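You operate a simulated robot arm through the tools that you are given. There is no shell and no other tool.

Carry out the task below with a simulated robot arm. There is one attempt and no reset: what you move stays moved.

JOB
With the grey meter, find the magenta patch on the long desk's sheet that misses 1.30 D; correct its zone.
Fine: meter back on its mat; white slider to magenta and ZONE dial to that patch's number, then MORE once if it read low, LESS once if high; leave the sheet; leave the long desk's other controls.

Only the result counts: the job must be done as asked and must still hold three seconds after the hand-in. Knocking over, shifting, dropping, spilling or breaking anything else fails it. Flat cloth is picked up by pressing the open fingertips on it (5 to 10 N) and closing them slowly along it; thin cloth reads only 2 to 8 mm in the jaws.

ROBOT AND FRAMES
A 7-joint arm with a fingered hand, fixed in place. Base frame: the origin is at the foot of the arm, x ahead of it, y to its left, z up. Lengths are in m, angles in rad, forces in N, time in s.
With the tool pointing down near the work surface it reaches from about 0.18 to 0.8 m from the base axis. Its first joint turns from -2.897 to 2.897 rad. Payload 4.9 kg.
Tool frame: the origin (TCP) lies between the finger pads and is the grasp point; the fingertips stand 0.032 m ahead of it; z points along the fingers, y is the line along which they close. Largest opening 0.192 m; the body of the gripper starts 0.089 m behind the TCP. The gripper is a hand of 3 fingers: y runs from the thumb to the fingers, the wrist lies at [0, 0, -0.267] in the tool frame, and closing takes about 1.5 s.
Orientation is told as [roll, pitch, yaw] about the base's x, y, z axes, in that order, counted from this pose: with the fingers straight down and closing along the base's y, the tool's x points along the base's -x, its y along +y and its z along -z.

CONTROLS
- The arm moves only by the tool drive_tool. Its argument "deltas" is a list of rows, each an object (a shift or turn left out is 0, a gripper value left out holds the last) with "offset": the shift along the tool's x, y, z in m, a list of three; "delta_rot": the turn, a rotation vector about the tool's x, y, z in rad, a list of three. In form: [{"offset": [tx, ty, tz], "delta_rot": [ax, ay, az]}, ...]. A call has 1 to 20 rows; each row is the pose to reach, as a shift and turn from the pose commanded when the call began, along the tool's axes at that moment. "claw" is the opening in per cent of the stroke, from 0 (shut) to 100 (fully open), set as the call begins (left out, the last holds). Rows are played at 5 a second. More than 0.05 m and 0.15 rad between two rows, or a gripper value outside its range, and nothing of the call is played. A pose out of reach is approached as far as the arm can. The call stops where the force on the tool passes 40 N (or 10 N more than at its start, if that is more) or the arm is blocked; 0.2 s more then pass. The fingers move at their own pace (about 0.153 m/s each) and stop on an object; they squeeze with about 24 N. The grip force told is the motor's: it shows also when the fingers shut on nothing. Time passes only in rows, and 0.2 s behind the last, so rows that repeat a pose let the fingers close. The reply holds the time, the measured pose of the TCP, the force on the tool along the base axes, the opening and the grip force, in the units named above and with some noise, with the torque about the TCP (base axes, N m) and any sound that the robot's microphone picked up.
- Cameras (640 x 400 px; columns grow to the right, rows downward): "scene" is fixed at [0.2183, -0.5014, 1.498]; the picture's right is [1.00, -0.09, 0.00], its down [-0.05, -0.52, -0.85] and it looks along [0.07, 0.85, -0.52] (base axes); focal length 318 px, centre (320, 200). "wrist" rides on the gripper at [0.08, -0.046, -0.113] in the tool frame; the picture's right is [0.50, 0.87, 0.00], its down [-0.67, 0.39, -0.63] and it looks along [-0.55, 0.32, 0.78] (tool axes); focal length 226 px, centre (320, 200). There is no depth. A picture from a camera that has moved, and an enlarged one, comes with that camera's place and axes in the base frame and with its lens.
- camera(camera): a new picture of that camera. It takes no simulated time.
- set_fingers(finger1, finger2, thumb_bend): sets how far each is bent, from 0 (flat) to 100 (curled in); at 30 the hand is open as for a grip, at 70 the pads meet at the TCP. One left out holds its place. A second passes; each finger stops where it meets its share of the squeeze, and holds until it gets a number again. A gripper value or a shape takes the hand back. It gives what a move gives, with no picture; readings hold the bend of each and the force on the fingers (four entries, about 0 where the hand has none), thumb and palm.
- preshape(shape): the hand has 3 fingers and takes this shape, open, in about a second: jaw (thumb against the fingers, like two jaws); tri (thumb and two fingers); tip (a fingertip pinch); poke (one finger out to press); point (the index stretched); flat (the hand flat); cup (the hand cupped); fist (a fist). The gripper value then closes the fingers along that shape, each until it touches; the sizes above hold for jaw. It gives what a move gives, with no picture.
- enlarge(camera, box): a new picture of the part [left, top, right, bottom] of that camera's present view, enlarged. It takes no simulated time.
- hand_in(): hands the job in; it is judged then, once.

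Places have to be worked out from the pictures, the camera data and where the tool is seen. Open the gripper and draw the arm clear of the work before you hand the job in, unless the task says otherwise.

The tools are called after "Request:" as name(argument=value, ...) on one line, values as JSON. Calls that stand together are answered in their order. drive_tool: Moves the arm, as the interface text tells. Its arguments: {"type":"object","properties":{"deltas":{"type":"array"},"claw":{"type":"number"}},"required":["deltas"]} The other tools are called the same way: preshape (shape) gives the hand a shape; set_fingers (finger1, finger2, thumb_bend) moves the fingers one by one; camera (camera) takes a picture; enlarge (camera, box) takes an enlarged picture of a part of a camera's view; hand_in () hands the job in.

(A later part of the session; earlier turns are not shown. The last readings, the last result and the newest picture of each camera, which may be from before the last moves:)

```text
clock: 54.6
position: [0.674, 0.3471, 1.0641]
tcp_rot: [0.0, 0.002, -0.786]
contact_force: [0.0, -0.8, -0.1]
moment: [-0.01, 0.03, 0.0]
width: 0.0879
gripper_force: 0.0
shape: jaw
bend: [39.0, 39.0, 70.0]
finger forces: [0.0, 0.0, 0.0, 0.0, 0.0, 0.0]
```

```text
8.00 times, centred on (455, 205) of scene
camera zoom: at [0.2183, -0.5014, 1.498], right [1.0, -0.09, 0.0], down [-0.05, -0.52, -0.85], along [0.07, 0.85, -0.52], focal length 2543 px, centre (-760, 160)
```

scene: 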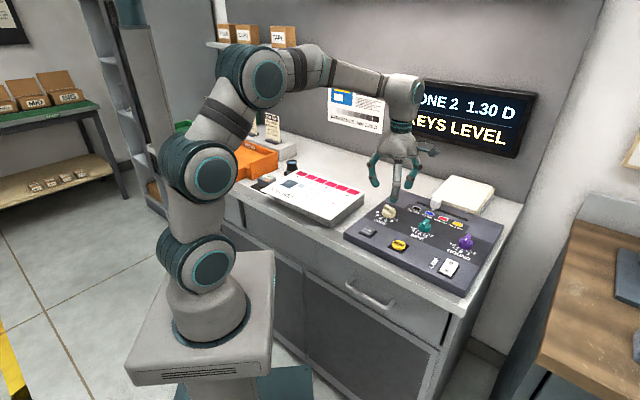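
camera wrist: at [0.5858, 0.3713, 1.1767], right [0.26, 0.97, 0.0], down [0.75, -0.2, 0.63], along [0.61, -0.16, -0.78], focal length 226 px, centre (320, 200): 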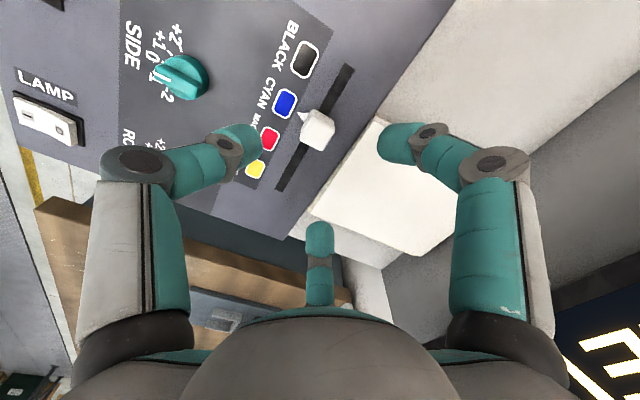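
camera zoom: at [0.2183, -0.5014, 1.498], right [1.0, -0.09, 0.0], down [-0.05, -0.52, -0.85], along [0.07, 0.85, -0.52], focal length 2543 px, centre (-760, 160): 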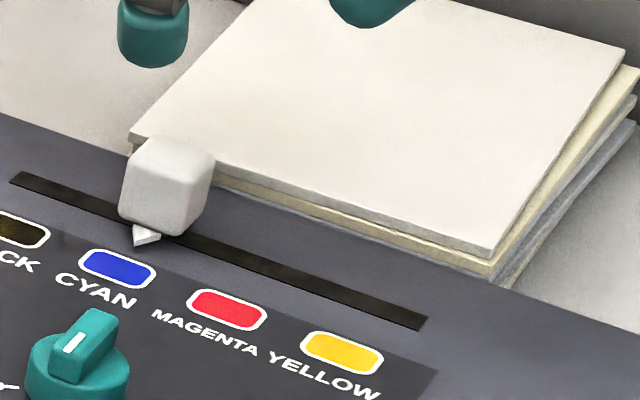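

The knob is a rounded cube of about 0.027 m centred near (0.675, 0.345), top z≈0.96, and the stack's front edge is about 4.5 cm behind. I centre over it and descend to TCP z≈0.985 first.

Request:
drive_tool(deltas=[{"offset": [-0.001, -0.001, 0.01]}, {"offset": [-0.0021, -0.0016, 0.025]}, {"offset": [-0.0021, -0.0016, 0.04]}, {"offset": [-0.0021, -0.0016, 0.055]}, {"offset": [-0.0021, -0.0016, 0.068]}, {"offset": [-0.0021, -0.0016, 0.079]}, {"offset": [-0.0021, -0.0016, 0.079]}], claw=44)

Request:
enlarge(camera="wrist", box=[220, 80, 420, 280])

Request:
enlarge(camera="scene", box=[410, 150, 500, 220])

```text
clock: 56.2
position: [0.6742, 0.3449, 0.9841]
tcp_rot: [0.0, -0.001, -0.784]
contact_force: [0.2, 0.2, 0.0]
moment: [0.03, 0.02, 0.0]
width: 0.0848
gripper_force: 0.1
shape: jaw
bend: [39.0, 39.0, 70.0]
finger forces: [0.1, 0.0, 0.0, 0.0, 0.0, 0.0]
```

```text
2.00 times, centred on (320, 180) of wrist
camera zoom: at [0.5856, 0.3688, 1.0977], right [0.26, 0.97, 0.0], down [0.75, -0.2, 0.63], along [0.61, -0.16, -0.78], focal length 452 px, centre (320, 240)
```

zoom: 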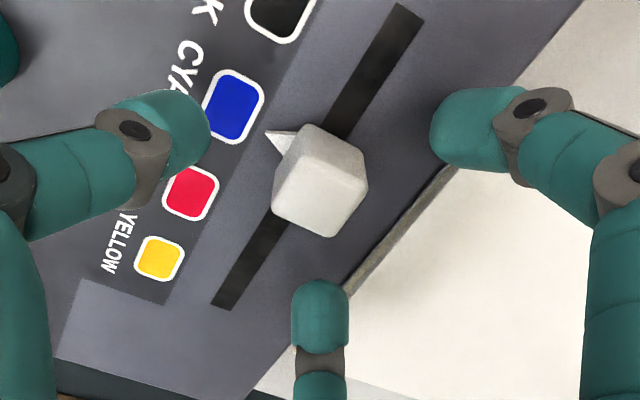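

```text
5.71 times, centred on (455, 185) of scene
camera zoom: at [0.2183, -0.5014, 1.498], right [1.0, -0.09, 0.0], down [-0.05, -0.52, -0.85], along [0.07, 0.85, -0.52], focal length 1816 px, centre (-451, 286)
```

zoom: 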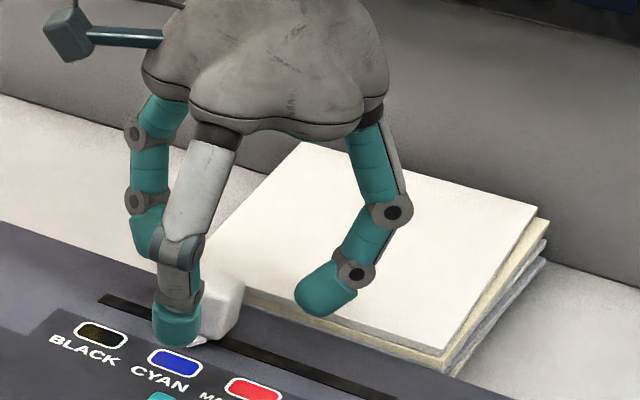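

The knob is centred between the fingers. I lower another 12 mm and close.

Request:
drive_tool(deltas=[{"offset": [0, 0, 0.004]}, {"offset": [0, 0, 0.008]}, {"offset": [0, 0, 0.012]}, {"offset": [0, 0, 0.012]}])

Request:
enlarge(camera="scene", box=[410, 150, 500, 220])

```text
clock: 57.2
position: [0.6753, 0.3443, 0.9732]
tcp_rot: [-0.001, 0.0, -0.784]
contact_force: [-1.1, -0.6, 0.4]
moment: [0.0, -0.02, 0.01]
width: 0.085
gripper_force: 0.0
shape: jaw
bend: [39.0, 39.0, 70.0]
finger forces: [0.1, 0.1, 0.1, 0.0, 0.1, 0.0]
```

```text
5.71 times, centred on (455, 185) of scene
camera zoom: at [0.2183, -0.5014, 1.498], right [1.0, -0.09, 0.0], down [-0.05, -0.52, -0.85], along [0.07, 0.85, -0.52], focal length 1816 px, centre (-451, 286)
```

zoom: 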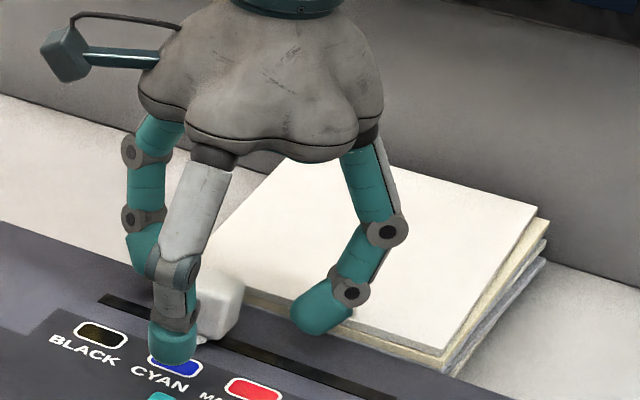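

No contact with anything. I close the fingers on the slider knob.

Request:
drive_tool(deltas=[{"offset": [0, 0, 0]}, {"offset": [0, 0, 0]}, {"offset": [0, 0, 0]}, {"offset": [0, 0, 0]}, {"offset": [0, 0, 0]}, {"offset": [0, 0, 0]}, {"offset": [0, 0, 0]}], claw=0)

Request:
enlarge(camera="wrist", box=[220, 80, 420, 280])

Request:
enlarge(camera="scene", box=[410, 150, 500, 220])

```text
clock: 58.8
position: [0.6741, 0.3441, 0.9744]
tcp_rot: [0.0, 0.0, -0.784]
contact_force: [-2.9, -0.4, -5.7]
moment: [-0.07, 0.11, -0.01]
width: 0.0261
gripper_force: 24.0
shape: jaw
bend: [76.0, 76.0, 70.0]
finger forces: [18.6, 18.0, 0.0, 0.1, 22.3, 0.1]
```

```text
2.00 times, centred on (320, 180) of wrist
camera zoom: at [0.5856, 0.3685, 1.0855], right [0.26, 0.97, 0.0], down [0.75, -0.2, 0.63], along [0.61, -0.16, -0.78], focal length 452 px, centre (320, 240)
```

zoom: 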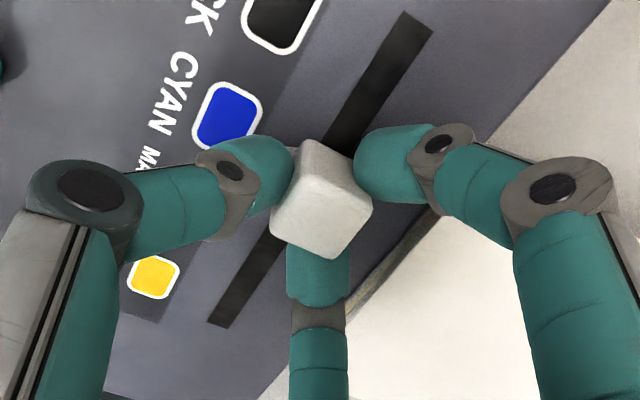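

```text
5.71 times, centred on (455, 185) of scene
camera zoom: at [0.2183, -0.5014, 1.498], right [1.0, -0.09, 0.0], down [-0.05, -0.52, -0.85], along [0.07, 0.85, -0.52], focal length 1816 px, centre (-451, 286)
```

zoom: 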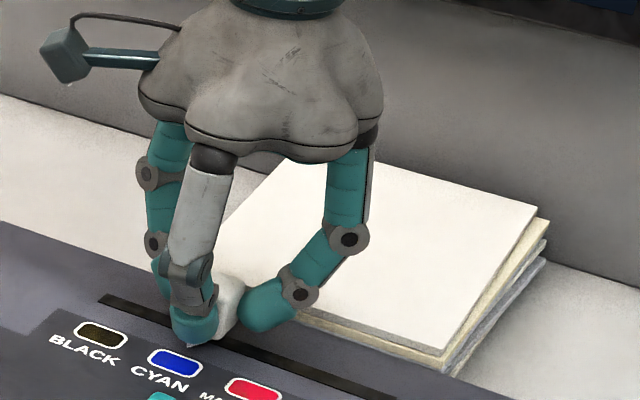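

The knob is held firmly. I slide it along the slot toward MAGENTA by 0.0447 m (tool −x) slowly.

Request:
drive_tool(deltas=[{"offset": [-0.005, 0, 0]}, {"offset": [-0.01, 0, 0]}, {"offset": [-0.015, 0, 0]}, {"offset": [-0.02, 0, 0]}, {"offset": [-0.025, 0, 0]}, {"offset": [-0.03, 0, 0]}, {"offset": [-0.035, 0, 0]}, {"offset": [-0.04, 0, 0]}, {"offset": [-0.0447, 0, 0]}, {"offset": [-0.0447, 0, 0]}])

Request:
enlarge(camera="wrist", box=[220, 80, 420, 280])

Request:
enlarge(camera="scene", box=[410, 150, 500, 220])

```text
clock: 61.0
position: [0.7063, 0.313, 0.9734]
tcp_rot: [-0.001, 0.001, -0.783]
contact_force: [-4.8, -2.4, -9.9]
moment: [-0.08, 0.16, -0.01]
width: 0.0257
gripper_force: 24.2
shape: jaw
bend: [76.0, 76.0, 70.0]
finger forces: [18.4, 17.7, 0.0, 0.0, 23.9, 0.0]
```

```text
2.00 times, centred on (320, 180) of wrist
camera zoom: at [0.6177, 0.3369, 1.0858], right [0.26, 0.97, 0.0], down [0.75, -0.2, 0.63], along [0.61, -0.16, -0.78], focal length 452 px, centre (320, 240)
```

zoom: 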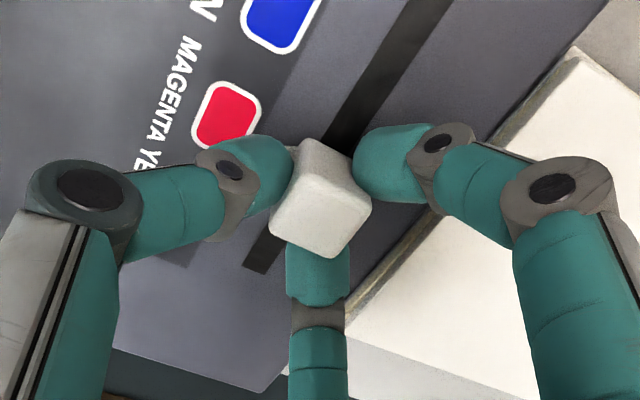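

```text
5.71 times, centred on (455, 185) of scene
camera zoom: at [0.2183, -0.5014, 1.498], right [1.0, -0.09, 0.0], down [-0.05, -0.52, -0.85], along [0.07, 0.85, -0.52], focal length 1816 px, centre (-451, 286)
```

zoom: 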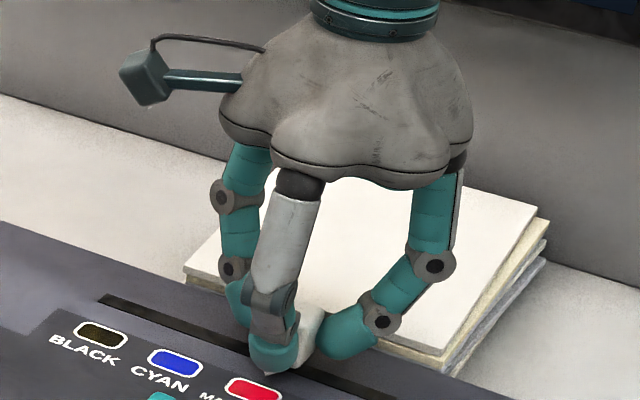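

MAGENTA now appears in exactly the place where CYAN was relative to the knob, so the shift is one full step. I open the fingers and rise straight up.

Request:
drive_tool(deltas=[{"offset": [0, 0, 0]}, {"offset": [0, 0, 0]}, {"offset": [0, 0, 0]}, {"offset": [0, 0, 0]}, {"offset": [0, 0, -0.02]}, {"offset": [0, 0, -0.05]}, {"offset": [0, 0, -0.085]}, {"offset": [0, 0, -0.12]}, {"offset": [0, 0, -0.12]}], claw=44)

Request:
enlarge(camera="wrist", box=[220, 40, 420, 240])

Request:
enlarge(camera="scene", box=[400, 175, 500, 235])

```text
clock: 63.0
position: [0.6965, 0.3066, 1.0897]
tcp_rot: [0.001, 0.0, -0.783]
contact_force: [-0.8, 0.5, 0.0]
moment: [0.01, 0.02, -0.02]
width: 0.0843
gripper_force: 0.2
shape: jaw
bend: [40.0, 40.0, 70.0]
finger forces: [0.0, 0.0, 0.0, 0.0, 0.1, 0.0]
out of reach, approached as far as the arm can: row 8, 9
```

```text
2.00 times, centred on (320, 140) of wrist
camera zoom: at [0.6072, 0.3307, 1.2034], right [0.26, 0.97, 0.0], down [0.75, -0.2, 0.63], along [0.61, -0.16, -0.78], focal length 452 px, centre (320, 320)
```

zoom: 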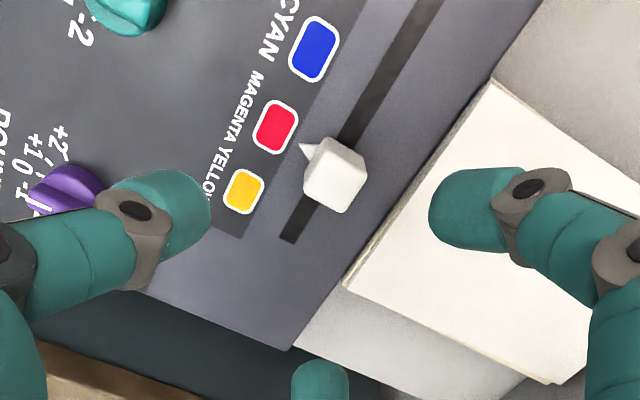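

```text
6.40 times, centred on (450, 205) of scene
camera zoom: at [0.2183, -0.5014, 1.498], right [1.0, -0.09, 0.0], down [-0.05, -0.52, -0.85], along [0.07, 0.85, -0.52], focal length 2034 px, centre (-512, 168)
```

zoom: 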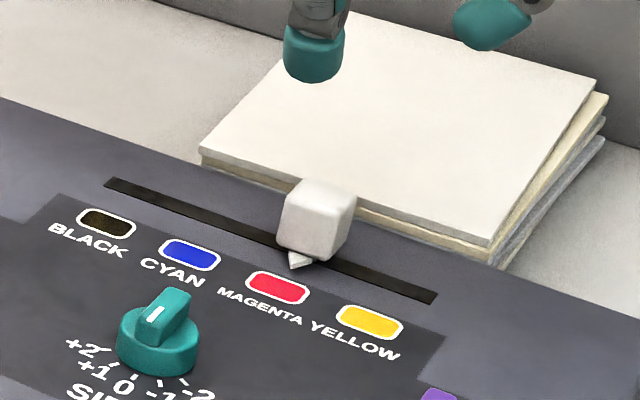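

The slider points exactly at MAGENTA as it did at CYAN before, and the stack is untouched. I move over to above the LESS button (about (0.427, 0.237)) and change to the poke shape there.

Request:
drive_tool(deltas=[{"offset": [0.0181, -0.0314, 0.0], "delta_rot": [0, 0, -0.098]}, {"offset": [0.0362, -0.0627, 0.0], "delta_rot": [0, 0, -0.196]}, {"offset": [0.0543, -0.0941, 0.0], "delta_rot": [0, 0, -0.294]}, {"offset": [0.0724, -0.1254, 0.0], "delta_rot": [0, 0, -0.392]}, {"offset": [0.0905, -0.1568, 0.0], "delta_rot": [0, 0, -0.49]}, {"offset": [0.1086, -0.1882, 0.0], "delta_rot": [0, 0, -0.588]}, {"offset": [0.1267, -0.2195, 0.0], "delta_rot": [0, 0, -0.686]}, {"offset": [0.1448, -0.2509, 0.0], "delta_rot": [0, 0, -0.783]}, {"offset": [0.1448, -0.2509, 0.0], "delta_rot": [0, 0, -0.783]}])

Request:
preshape(shape="poke")

Request:
camera(camera="wrist")

Request:
camera(camera="scene")

```text
clock: 65.2
position: [0.4138, 0.2291, 1.0401]
tcp_rot: [-0.07, 0.085, -0.001]
contact_force: [-0.8, 0.5, 0.4]
moment: [0.05, -0.04, 0.01]
width: 0.0843
gripper_force: 0.2
shape: jaw
bend: [39.0, 40.0, 70.0]
finger forces: [0.0, 0.1, 0.0, 0.1, 0.0, 0.0]
out of reach, approached as far as the arm can: row 1, 2, 3
stopped in row 9: the arm was blocked; the commanded pose is now the measured one
```

```text
clock: 66.1
position: [0.4148, 0.2295, 1.0438]
tcp_rot: [-0.066, 0.081, 0.0]
contact_force: [0.3, -0.8, 0.5]
moment: [0.03, 0.01, 0.0]
width: 0.0001
gripper_force: 0.1
shape: poke
bend: [100.0, 100.0, 91.0]
finger forces: [0.0, 0.0, 0.1, 0.0, 0.0, 0.0]
```

```text
taken
camera wrist: at [0.3452, 0.1918, 1.1645], right [-0.5, 0.87, -0.02], down [0.72, 0.43, 0.55], along [0.48, 0.26, -0.84], focal length 226 px, centre (320, 200)
```

wrist: 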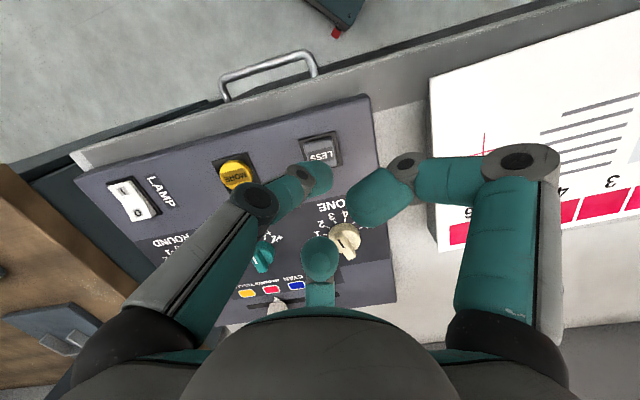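

```text
taken
```

scene: 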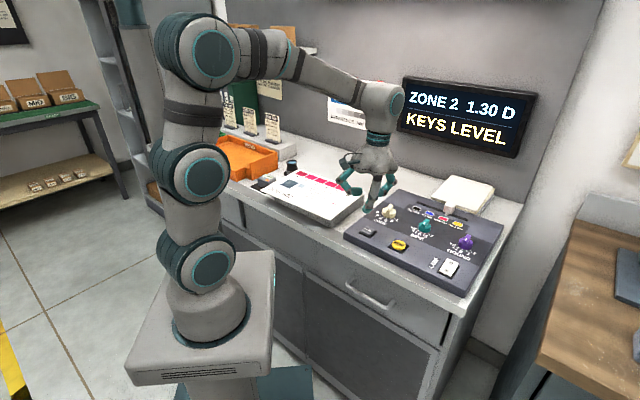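

The report says the arm was blocked and the hand is tilted slightly (roll −0.066, pitch 0.081), though the contact force is about zero; it looks like lag after the out-of-reach pose. I level the hand again and raise it a little, then inspect everything.

Request:
drive_tool(deltas=[{"offset": [0, 0, -0.012], "delta_rot": [-0.022, -0.027, 0]}, {"offset": [0, 0, -0.024], "delta_rot": [-0.044, -0.054, 0]}, {"offset": [0, 0, -0.036], "delta_rot": [-0.066, -0.081, 0]}, {"offset": [0, 0, -0.036], "delta_rot": [-0.066, -0.081, 0]}, {"offset": [0, 0, -0.036], "delta_rot": [-0.066, -0.081, 0]}])

Request:
camera(camera="wrist")

Request:
enlarge(camera="scene", box=[330, 120, 520, 260])

```text
clock: 67.3
position: [0.4185, 0.233, 1.0782]
tcp_rot: [0.0, 0.001, 0.0]
contact_force: [-0.7, 0.3, 0.3]
moment: [0.0, -0.04, 0.02]
width: 0.0
gripper_force: 0.2
shape: poke
bend: [100.0, 100.0, 91.0]
finger forces: [0.0, 0.0, 0.0, 0.0, 0.0, 0.0]
```

```text
taken
camera wrist: at [0.3385, 0.1872, 1.1918], right [-0.5, 0.87, 0.0], down [0.67, 0.39, 0.63], along [0.55, 0.32, -0.78], focal length 226 px, centre (320, 200)
```

wrist: 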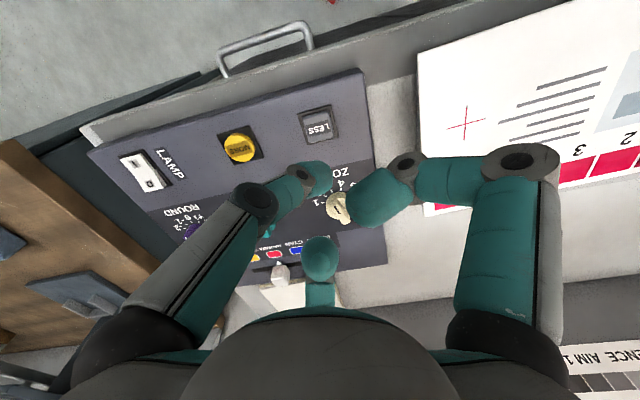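

```text
2.86 times, centred on (425, 190) of scene
camera zoom: at [0.2183, -0.5014, 1.498], right [1.0, -0.09, 0.0], down [-0.05, -0.52, -0.85], along [0.07, 0.85, -0.52], focal length 908 px, centre (20, 229)
```

zoom: 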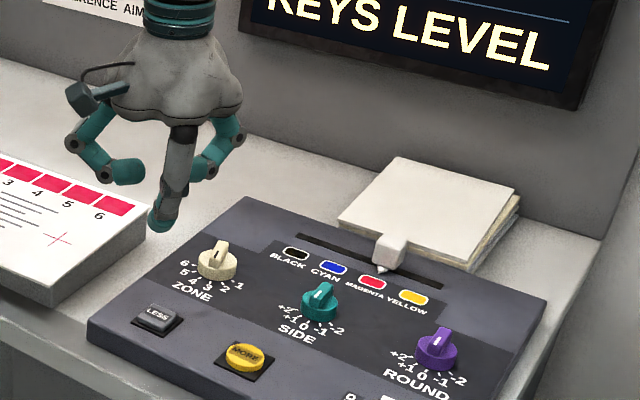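

Level again. The ZONE dial looks different in this view, so I enlarge it, together with the slider and the other knobs.

Request:
enlarge(camera="scene", box=[360, 185, 430, 235])

Request:
enlarge(camera="scene", box=[410, 185, 510, 285])

Request:
enlarge(camera="scene", box=[240, 140, 370, 240])

Request:
enlarge(camera="wrist", box=[290, 90, 380, 240])

```text
8.00 times, centred on (395, 210) of scene
camera zoom: at [0.2183, -0.5014, 1.498], right [1.0, -0.09, 0.0], down [-0.05, -0.52, -0.85], along [0.07, 0.85, -0.52], focal length 2543 px, centre (-280, 120)
```

zoom: 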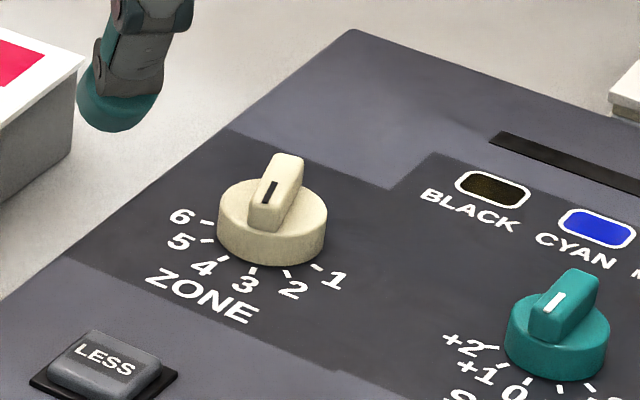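

```text
4.00 times, centred on (460, 235) of scene
camera zoom: at [0.2183, -0.5014, 1.498], right [1.0, -0.09, 0.0], down [-0.05, -0.52, -0.85], along [0.07, 0.85, -0.52], focal length 1272 px, centre (-240, 60)
```

zoom: 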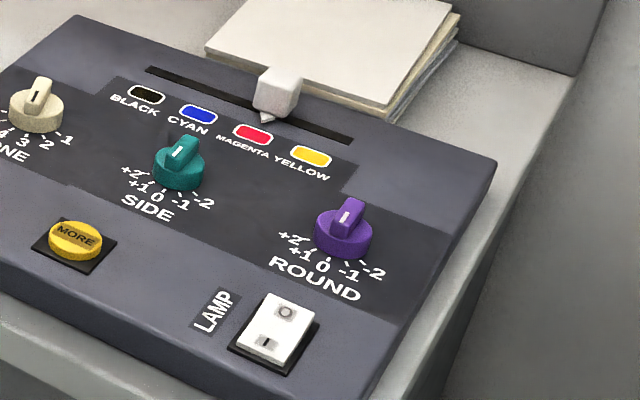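

```text
4.00 times, centred on (305, 190) of scene
camera zoom: at [0.2183, -0.5014, 1.498], right [1.0, -0.09, 0.0], down [-0.05, -0.52, -0.85], along [0.07, 0.85, -0.52], focal length 1272 px, centre (380, 240)
```

zoom: 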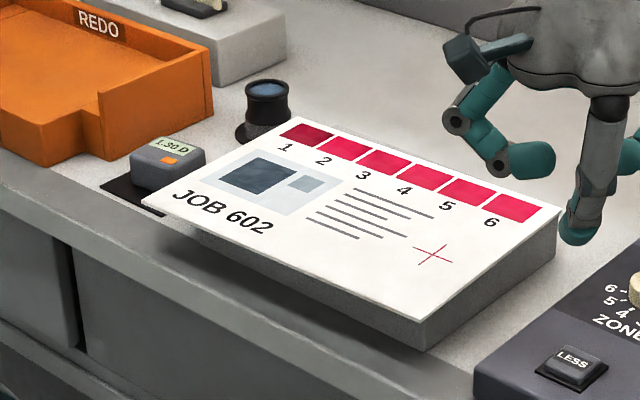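

```text
2.67 times, centred on (335, 165) of wrist
camera zoom: at [0.3385, 0.1872, 1.1918], right [-0.5, 0.87, 0.0], down [0.67, 0.39, 0.63], along [0.55, 0.32, -0.78], focal length 603 px, centre (280, 293)
```

zoom: 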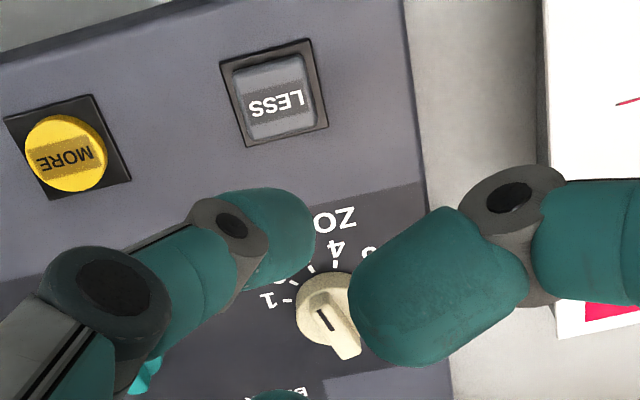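

The ZONE dial was brushed during that last transfer and now stands between 2 and 3, so it must be reset. First I repeat my earlier zoom boxes to compare the SIDE and ROUND dials, lamp switch and sheet with how they were.

Request:
enlarge(camera="scene", box=[340, 170, 520, 300])

Request:
enlarge(camera="scene", box=[350, 185, 430, 245])

Request:
enlarge(camera="scene", box=[400, 175, 500, 235])

Request:
enlarge(camera="scene", box=[260, 165, 370, 235])

```text
3.08 times, centred on (430, 235) of scene
camera zoom: at [0.2183, -0.5014, 1.498], right [1.0, -0.09, 0.0], down [-0.05, -0.52, -0.85], along [0.07, 0.85, -0.52], focal length 978 px, centre (-18, 92)
```

zoom: 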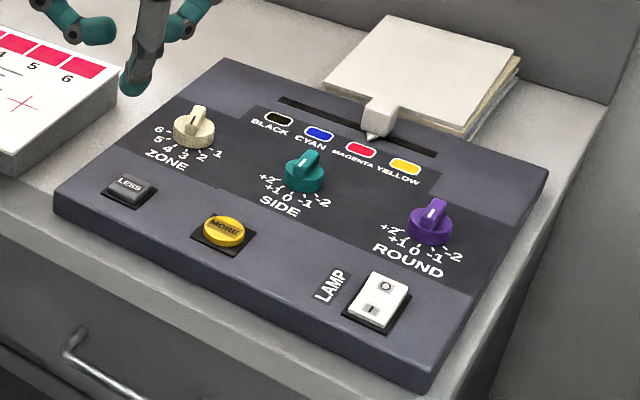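

```text
6.67 times, centred on (390, 215) of scene
camera zoom: at [0.2183, -0.5014, 1.498], right [1.0, -0.09, 0.0], down [-0.05, -0.52, -0.85], along [0.07, 0.85, -0.52], focal length 2119 px, centre (-147, 100)
```

zoom: 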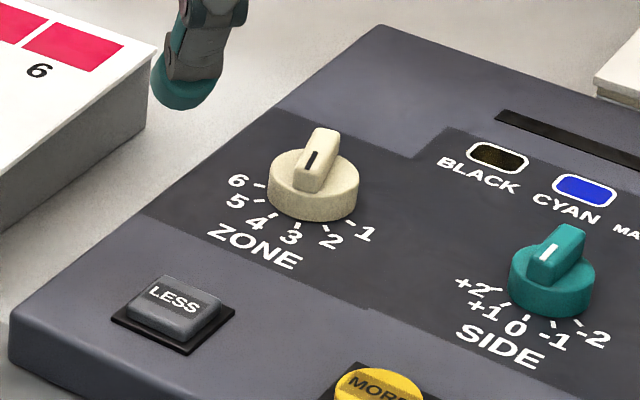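

```text
6.40 times, centred on (450, 205) of scene
camera zoom: at [0.2183, -0.5014, 1.498], right [1.0, -0.09, 0.0], down [-0.05, -0.52, -0.85], along [0.07, 0.85, -0.52], focal length 2034 px, centre (-512, 168)
```

zoom: 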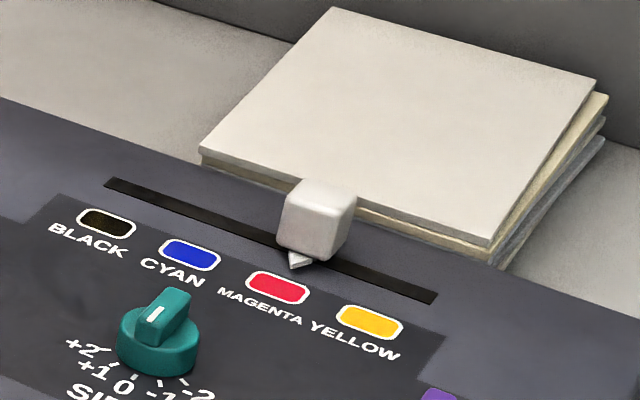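

```text
5.71 times, centred on (315, 200) of scene
camera zoom: at [0.2183, -0.5014, 1.498], right [1.0, -0.09, 0.0], down [-0.05, -0.52, -0.85], along [0.07, 0.85, -0.52], focal length 1816 px, centre (349, 200)
```

zoom: 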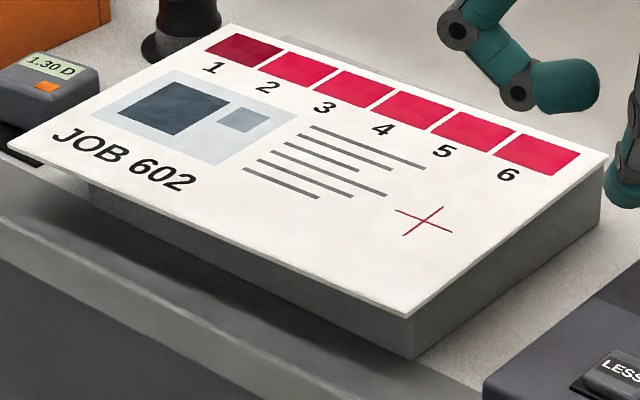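

Only the ZONE dial was disturbed; SIDE, ROUND, lamp, sheet, slider and stack are as before, and the screen still says KEYS LEVEL. In poke shape the thumb tip lies on the TCP axis, about 0.03 ahead. I first go back to the dial: jaw shape, 46 %, above (0.5133, 0.3231).

Request:
preshape(shape="jaw")

Request:
drive_tool(deltas=[{"offset": [0, 0, 0]}, {"offset": [-0.019, 0.018, 0]}, {"offset": [-0.038, 0.036, 0]}, {"offset": [-0.057, 0.054, 0]}, {"offset": [-0.076, 0.072, 0.01]}, {"offset": [-0.0948, 0.0901, 0.025]}, {"offset": [-0.0948, 0.0901, 0.038]}, {"offset": [-0.0948, 0.0901, 0.038]}], claw=46)

Request:
enlarge(camera="wrist", box=[240, 60, 400, 220])

```text
clock: 68.2
position: [0.4173, 0.2337, 1.0786]
tcp_rot: [0.001, 0.0, 0.001]
contact_force: [-0.3, -0.9, 0.3]
moment: [0.01, 0.0, -0.01]
width: 0.1918
gripper_force: 0.1
shape: jaw
bend: [30.0, 30.0, 30.0]
finger forces: [0.1, 0.0, 0.1, 0.0, 0.1, 0.0]
```

```text
clock: 70.0
position: [0.5136, 0.3219, 1.0409]
tcp_rot: [0.0, 0.003, -0.001]
contact_force: [-1.4, 0.6, -0.3]
moment: [-0.01, 0.01, 0.01]
width: 0.0886
gripper_force: 0.1
shape: jaw
bend: [38.0, 38.0, 70.0]
finger forces: [0.0, 0.1, 0.0, 0.0, 0.1, 0.0]
```

```text
2.50 times, centred on (320, 140) of wrist
camera zoom: at [0.4333, 0.2768, 1.1536], right [-0.5, 0.87, 0.0], down [0.67, 0.39, 0.63], along [0.55, 0.32, -0.78], focal length 565 px, centre (320, 350)
```

zoom: 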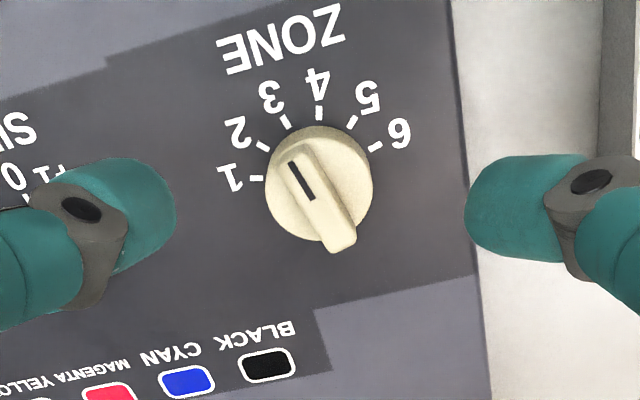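

The dial now points at 3 (−74° in desk axes), so it needs +60°. The hand is centred over it; I descend to TCP z≈0.9645 as before.

Request:
drive_tool(deltas=[{"offset": [0, 0, 0.02]}, {"offset": [0, 0, 0.04]}, {"offset": [0, 0, 0.055]}, {"offset": [0, 0, 0.066]}, {"offset": [0, 0, 0.073]}, {"offset": [0, 0, 0.0765]}, {"offset": [0, 0, 0.0765]}])

Request:
enlarge(camera="wrist", box=[220, 80, 420, 280])

```text
clock: 71.6
position: [0.5137, 0.3221, 0.9631]
tcp_rot: [-0.001, 0.001, -0.001]
contact_force: [-0.1, 0.5, 0.3]
moment: [0.03, 0.02, 0.04]
width: 0.0888
gripper_force: 0.0
shape: jaw
bend: [38.0, 38.0, 70.0]
finger forces: [0.0, 0.0, 0.0, 0.0, 0.0, 0.0]
```

```text
2.00 times, centred on (320, 180) of wrist
camera zoom: at [0.4333, 0.2766, 1.0766], right [-0.5, 0.87, 0.0], down [0.67, 0.39, 0.63], along [0.55, 0.32, -0.78], focal length 452 px, centre (320, 240)
```

zoom: 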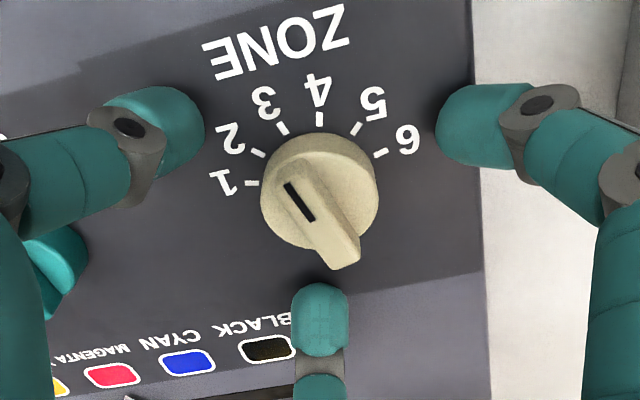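

All clear. I close on the dial and turn it +1.04 rad toward 1.

Request:
drive_tool(deltas=[{"offset": [0, 0, 0]}, {"offset": [0, 0, 0]}, {"offset": [0, 0, 0]}, {"offset": [0, 0, 0]}, {"offset": [0, 0, 0]}, {"offset": [0, 0, 0], "delta_rot": [0, 0, -0.1]}, {"offset": [0, 0, 0], "delta_rot": [0, 0, -0.2]}, {"offset": [0, 0, 0], "delta_rot": [0, 0, -0.3]}, {"offset": [0, 0, 0], "delta_rot": [0, 0, -0.4]}, {"offset": [0, 0, 0], "delta_rot": [0, 0, -0.5]}, {"offset": [0, 0, 0], "delta_rot": [0, 0, -0.6]}, {"offset": [0, 0, 0], "delta_rot": [0, 0, -0.7]}, {"offset": [0, 0, 0], "delta_rot": [0, 0, -0.8]}, {"offset": [0, 0, 0], "delta_rot": [0, 0, -0.9]}, {"offset": [0, 0, 0], "delta_rot": [0, 0, -1.0]}, {"offset": [0, 0, 0], "delta_rot": [0, 0, -1.04]}, {"offset": [0, 0, 0], "delta_rot": [0, 0, -1.04]}], claw=0)

Request:
enlarge(camera="wrist", box=[220, 80, 420, 280])

```text
clock: 75.2
position: [0.5129, 0.3234, 0.9638]
tcp_rot: [0.0, 0.002, 1.043]
contact_force: [-4.0, -1.7, -8.2]
moment: [-0.04, 0.07, -0.01]
width: 0.0348
gripper_force: 23.8
shape: jaw
bend: [77.0, 77.0, 70.0]
finger forces: [23.5, 20.4, 0.1, 0.0, 20.1, 0.0]
```

```text
2.00 times, centred on (320, 180) of wrist
camera zoom: at [0.5123, 0.2307, 1.0765], right [-1.0, 0.01, 0.0], down [0.01, 0.78, 0.63], along [0.0, 0.63, -0.78], focal length 452 px, centre (320, 240)
```

zoom: 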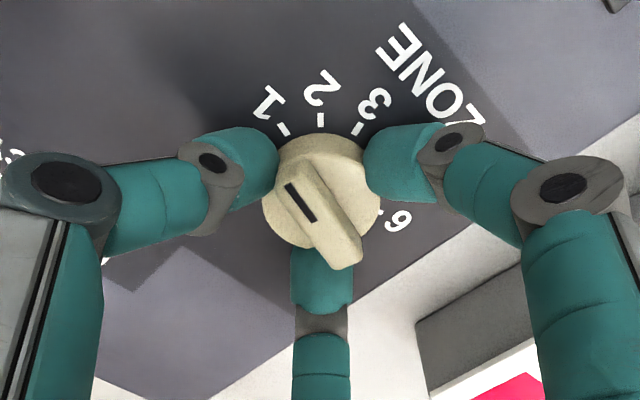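

The pointer stands at −15.9°, i.e. on 1. I open a little, rise straight up and verify.

Request:
drive_tool(deltas=[{"offset": [0, 0, 0]}, {"offset": [0, 0, 0]}, {"offset": [0, 0, 0]}, {"offset": [0, 0, 0]}, {"offset": [0, 0, -0.02]}, {"offset": [0, 0, -0.05]}, {"offset": [0, 0, -0.085]}, {"offset": [0, 0, -0.115]}, {"offset": [0, 0, -0.115]}], claw=40)

Request:
enlarge(camera="wrist", box=[240, 40, 400, 200])

Request:
enlarge(camera="scene", box=[340, 170, 520, 300])

Request:
enlarge(camera="scene", box=[350, 185, 430, 245])

```text
clock: 77.2
position: [0.5134, 0.3213, 1.0801]
tcp_rot: [-0.001, 0.003, 1.04]
contact_force: [0.6, 0.1, 0.4]
moment: [0.02, 0.0, 0.04]
width: 0.0768
gripper_force: 0.0
shape: jaw
bend: [42.0, 42.0, 70.0]
finger forces: [0.0, 0.1, 0.0, 0.1, 0.0, 0.0]
```

```text
2.50 times, centred on (320, 120) of wrist
camera zoom: at [0.5122, 0.231, 1.1927], right [-1.0, 0.01, 0.0], down [0.01, 0.78, 0.63], along [0.0, 0.63, -0.78], focal length 565 px, centre (320, 400)
```

zoom: 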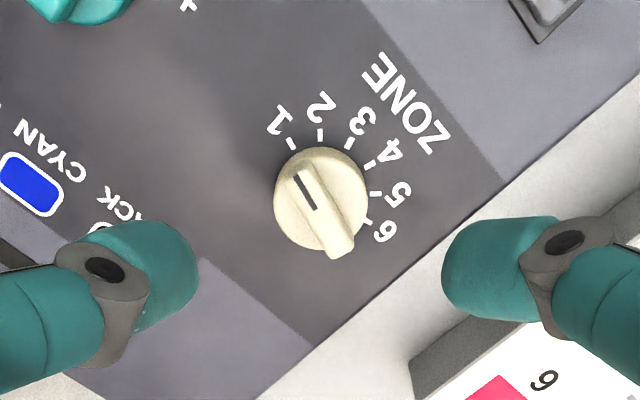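

```text
3.08 times, centred on (430, 235) of scene
camera zoom: at [0.2183, -0.5014, 1.498], right [1.0, -0.09, 0.0], down [-0.05, -0.52, -0.85], along [0.07, 0.85, -0.52], focal length 978 px, centre (-18, 92)
```

zoom: 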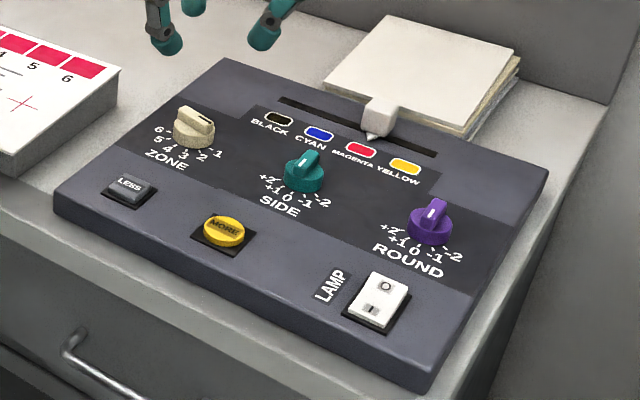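

```text
6.67 times, centred on (390, 215) of scene
camera zoom: at [0.2183, -0.5014, 1.498], right [1.0, -0.09, 0.0], down [-0.05, -0.52, -0.85], along [0.07, 0.85, -0.52], focal length 2119 px, centre (-147, 100)
```

zoom: 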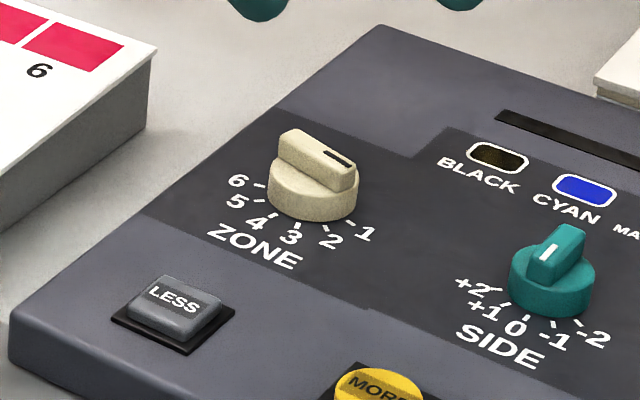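

ZONE is on 1, the slider on MAGENTA, and the others are unchanged. I move at the same height to above LESS at yaw 0 and take the poke shape.

Request:
drive_tool(deltas=[{"offset": [0.0146, 0.0039, 0], "delta_rot": [0, 0, 0.13]}, {"offset": [0.0292, 0.0079, 0], "delta_rot": [0, 0, 0.26]}, {"offset": [0.0439, 0.0118, 0], "delta_rot": [0, 0, 0.39]}, {"offset": [0.0585, 0.0157, 0], "delta_rot": [0, 0, 0.52]}, {"offset": [0.0731, 0.0196, 0], "delta_rot": [0, 0, 0.65]}, {"offset": [0.0878, 0.0236, 0], "delta_rot": [0, 0, 0.78]}, {"offset": [0.1024, 0.0275, 0], "delta_rot": [0, 0, 0.91]}, {"offset": [0.117, 0.0314, 0], "delta_rot": [0, 0, 1.04]}, {"offset": [0.117, 0.0314, 0], "delta_rot": [0, 0, 1.04]}])

Request:
preshape(shape="poke")

Request:
camera(camera="wrist")

Request:
enlarge(camera="scene", box=[330, 130, 430, 250])

```text
clock: 79.2
position: [0.4274, 0.2368, 1.0792]
tcp_rot: [0.001, 0.001, -0.002]
contact_force: [0.6, 0.3, 0.8]
moment: [-0.03, 0.02, 0.0]
width: 0.0764
gripper_force: 0.1
shape: jaw
bend: [42.0, 42.0, 70.0]
finger forces: [0.1, 0.0, 0.1, 0.0, 0.0, 0.0]
```

```text
clock: 80.1
position: [0.4284, 0.2369, 1.0793]
tcp_rot: [0.0, 0.001, -0.001]
contact_force: [0.0, 0.1, 0.5]
moment: [0.02, 0.02, 0.01]
width: 0.0001
gripper_force: 0.0
shape: poke
bend: [100.0, 100.0, 91.0]
finger forces: [0.0, 0.0, 0.0, 0.1, 0.0, 0.0]
```

```text
taken
camera wrist: at [0.348, 0.1911, 1.1921], right [-0.5, 0.87, 0.0], down [0.67, 0.39, 0.63], along [0.55, 0.32, -0.78], focal length 226 px, centre (320, 200)
```

wrist: 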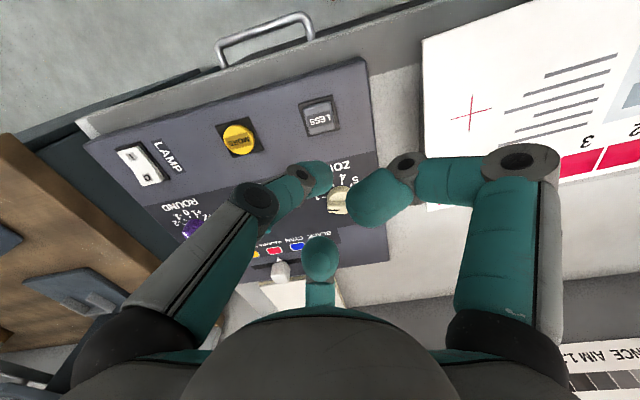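

```text
3.33 times, centred on (380, 190) of scene
camera zoom: at [0.2183, -0.5014, 1.498], right [1.0, -0.09, 0.0], down [-0.05, -0.52, -0.85], along [0.07, 0.85, -0.52], focal length 1060 px, centre (120, 233)
```

zoom: 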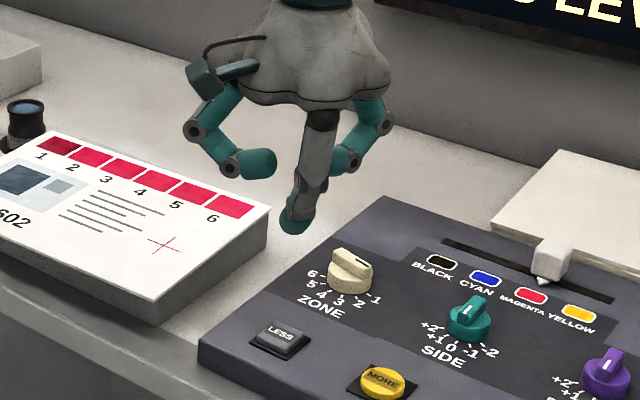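

The LESS button computes to (0.4266, 0.2363), right under the TCP. I lower to leave the fingertip about 2 cm above it and check alignment.

Request:
drive_tool(deltas=[{"offset": [0.001, 0, 0.03]}, {"offset": [0.001, 0, 0.06]}, {"offset": [0.001, 0, 0.08]}, {"offset": [0.001, 0, 0.092]}, {"offset": [0.001, 0, 0.092]}])

Request:
enlarge(camera="wrist", box=[230, 80, 420, 280])

Request:
enlarge(camera="scene", box=[340, 180, 420, 250])

```text
clock: 81.3
position: [0.4263, 0.2379, 0.9869]
tcp_rot: [0.0, 0.001, 0.001]
contact_force: [-0.5, -0.2, -0.2]
moment: [-0.05, 0.0, -0.02]
width: 0.0
gripper_force: 0.0
shape: poke
bend: [100.0, 100.0, 91.0]
finger forces: [0.0, 0.1, 0.1, 0.0, 0.0, 0.1]
```

```text
2.00 times, centred on (325, 180) of wrist
camera zoom: at [0.3464, 0.1918, 1.0993], right [-0.5, 0.87, 0.0], down [0.67, 0.39, 0.63], along [0.55, 0.32, -0.78], focal length 452 px, centre (310, 240)
```

zoom: 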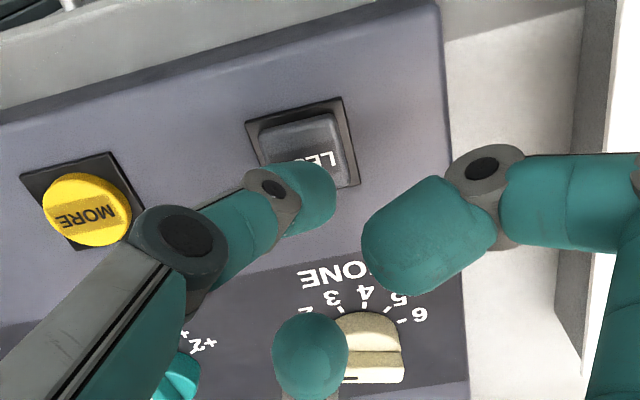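

```text
5.71 times, centred on (380, 215) of scene
camera zoom: at [0.2183, -0.5014, 1.498], right [1.0, -0.09, 0.0], down [-0.05, -0.52, -0.85], along [0.07, 0.85, -0.52], focal length 1816 px, centre (-23, 114)
```

zoom: 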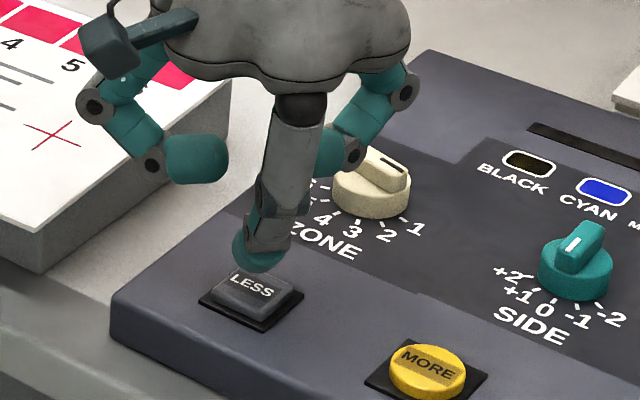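

The thumb tip hangs directly over LESS, about 1–2 cm up, and the curled fingers clear everything. I press down slowly, in 1.5 mm rows, watching force and sound.

Request:
drive_tool(deltas=[{"offset": [0, 0, 0.003]}, {"offset": [0, 0, 0.006]}, {"offset": [0, 0, 0.009]}, {"offset": [0, 0, 0.0105]}, {"offset": [0, 0, 0.012]}, {"offset": [0, 0, 0.012]}])

Request:
enlarge(camera="scene", box=[340, 70, 540, 250])

Request:
enlarge(camera="wrist", box=[230, 80, 420, 280])

```text
clock: 82.7
position: [0.4253, 0.237, 0.9771]
tcp_rot: [0.0, 0.003, -0.001]
contact_force: [-0.1, 0.1, 0.2]
moment: [0.01, -0.02, 0.02]
width: 0.0
gripper_force: 0.0
shape: poke
bend: [100.0, 100.0, 91.0]
finger forces: [0.0, 0.0, 0.0, 0.1, 0.0, 0.0]
```

```text
2.22 times, centred on (440, 160) of scene
camera zoom: at [0.2183, -0.5014, 1.498], right [1.0, -0.09, 0.0], down [-0.05, -0.52, -0.85], along [0.07, 0.85, -0.52], focal length 706 px, centre (53, 289)
```

zoom: 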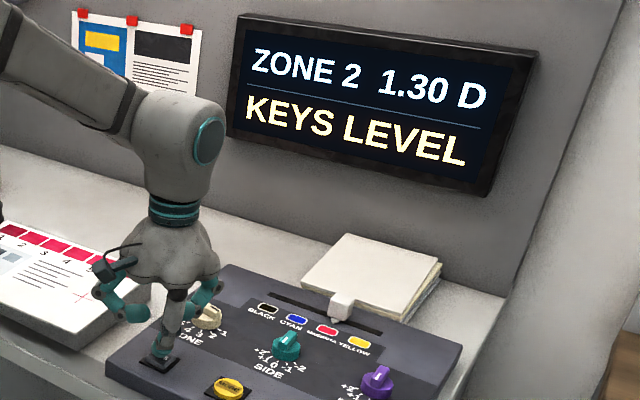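

```text
2.00 times, centred on (325, 180) of wrist
camera zoom: at [0.3458, 0.192, 1.088], right [-0.5, 0.87, 0.0], down [0.67, 0.39, 0.63], along [0.55, 0.32, -0.78], focal length 452 px, centre (310, 240)
```

zoom: 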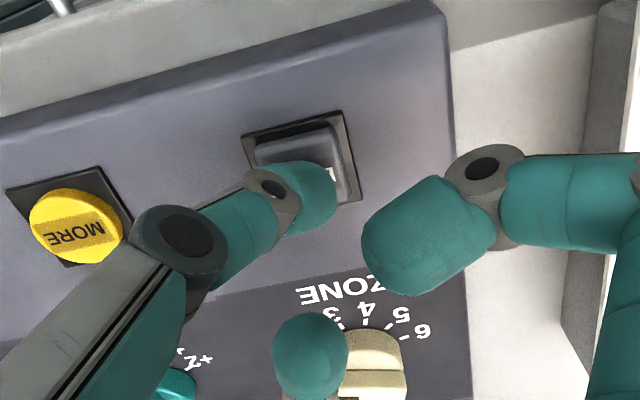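

No contact yet at TCP z≈0.975. I continue down in 1 mm rows for 6 mm.

Request:
drive_tool(deltas=[{"offset": [0, 0, 0.001]}, {"offset": [0, 0, 0.002]}, {"offset": [0, 0, 0.003]}, {"offset": [0, 0, 0.004]}, {"offset": [0, 0, 0.005]}, {"offset": [0, 0, 0.006]}, {"offset": [0, 0, 0.006]}])

Request:
enlarge(camera="scene", box=[340, 70, 540, 250])

```text
clock: 84.3
position: [0.426, 0.2364, 0.9706]
tcp_rot: [-0.001, 0.0, 0.0]
contact_force: [-0.5, -0.7, 2.5]
moment: [-0.02, 0.05, 0.01]
width: 0.0
gripper_force: 0.0
shape: poke
bend: [100.0, 100.0, 91.0]
finger forces: [0.0, 0.1, 0.0, 0.0, 2.6, 0.0]
heard: click
```

```text
2.22 times, centred on (440, 160) of scene
camera zoom: at [0.2183, -0.5014, 1.498], right [1.0, -0.09, 0.0], down [-0.05, -0.52, -0.85], along [0.07, 0.85, -0.52], focal length 706 px, centre (53, 289)
```

zoom: 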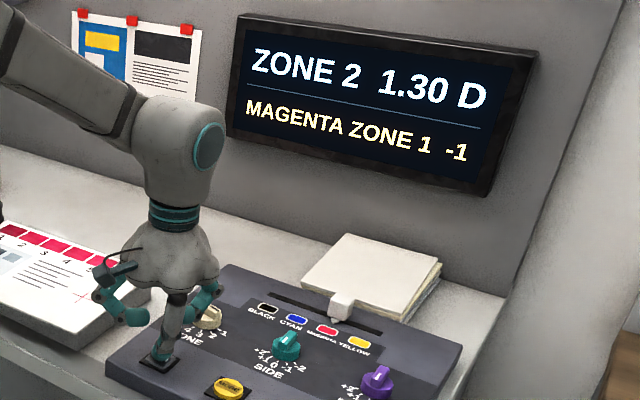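

A click was heard and the screen shows "MAGENTA ZONE 1 −1": exactly one LESS step. I lift straight up off the button.

Request:
drive_tool(deltas=[{"offset": [0, 0, -0.01]}, {"offset": [0, 0, -0.03]}, {"offset": [0, 0, -0.06]}, {"offset": [0, 0, -0.1]}, {"offset": [0, 0, -0.14]}, {"offset": [0, 0, -0.18]}, {"offset": [0, 0, -0.18]}])

Request:
camera(camera="scene")

Request:
enlarge(camera="scene", box=[340, 170, 520, 300])

```text
clock: 85.9
position: [0.4262, 0.2356, 1.1494]
tcp_rot: [0.0, 0.002, -0.001]
contact_force: [0.6, -0.5, -0.1]
moment: [-0.01, 0.04, -0.01]
width: 0.0
gripper_force: 0.0
shape: poke
bend: [100.0, 100.0, 91.0]
finger forces: [0.1, 0.0, 0.0, 0.1, 0.0, 0.0]
```

```text
taken
```

scene: 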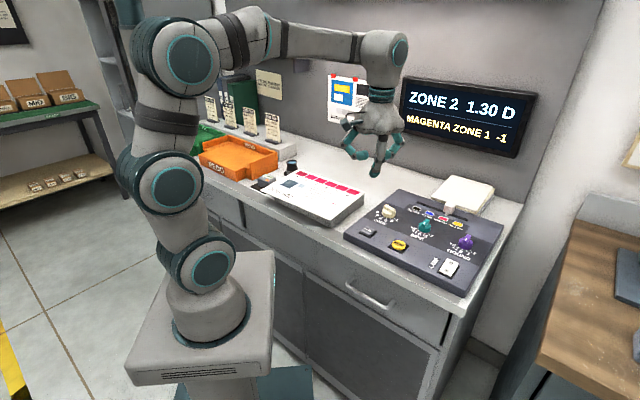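

```text
3.08 times, centred on (430, 235) of scene
camera zoom: at [0.2183, -0.5014, 1.498], right [1.0, -0.09, 0.0], down [-0.05, -0.52, -0.85], along [0.07, 0.85, -0.52], focal length 978 px, centre (-18, 92)
```

zoom: 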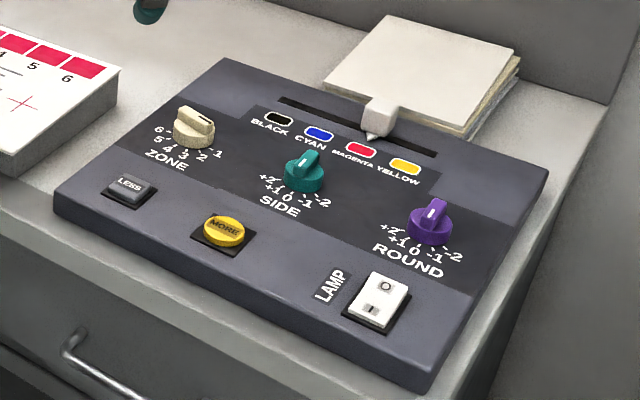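

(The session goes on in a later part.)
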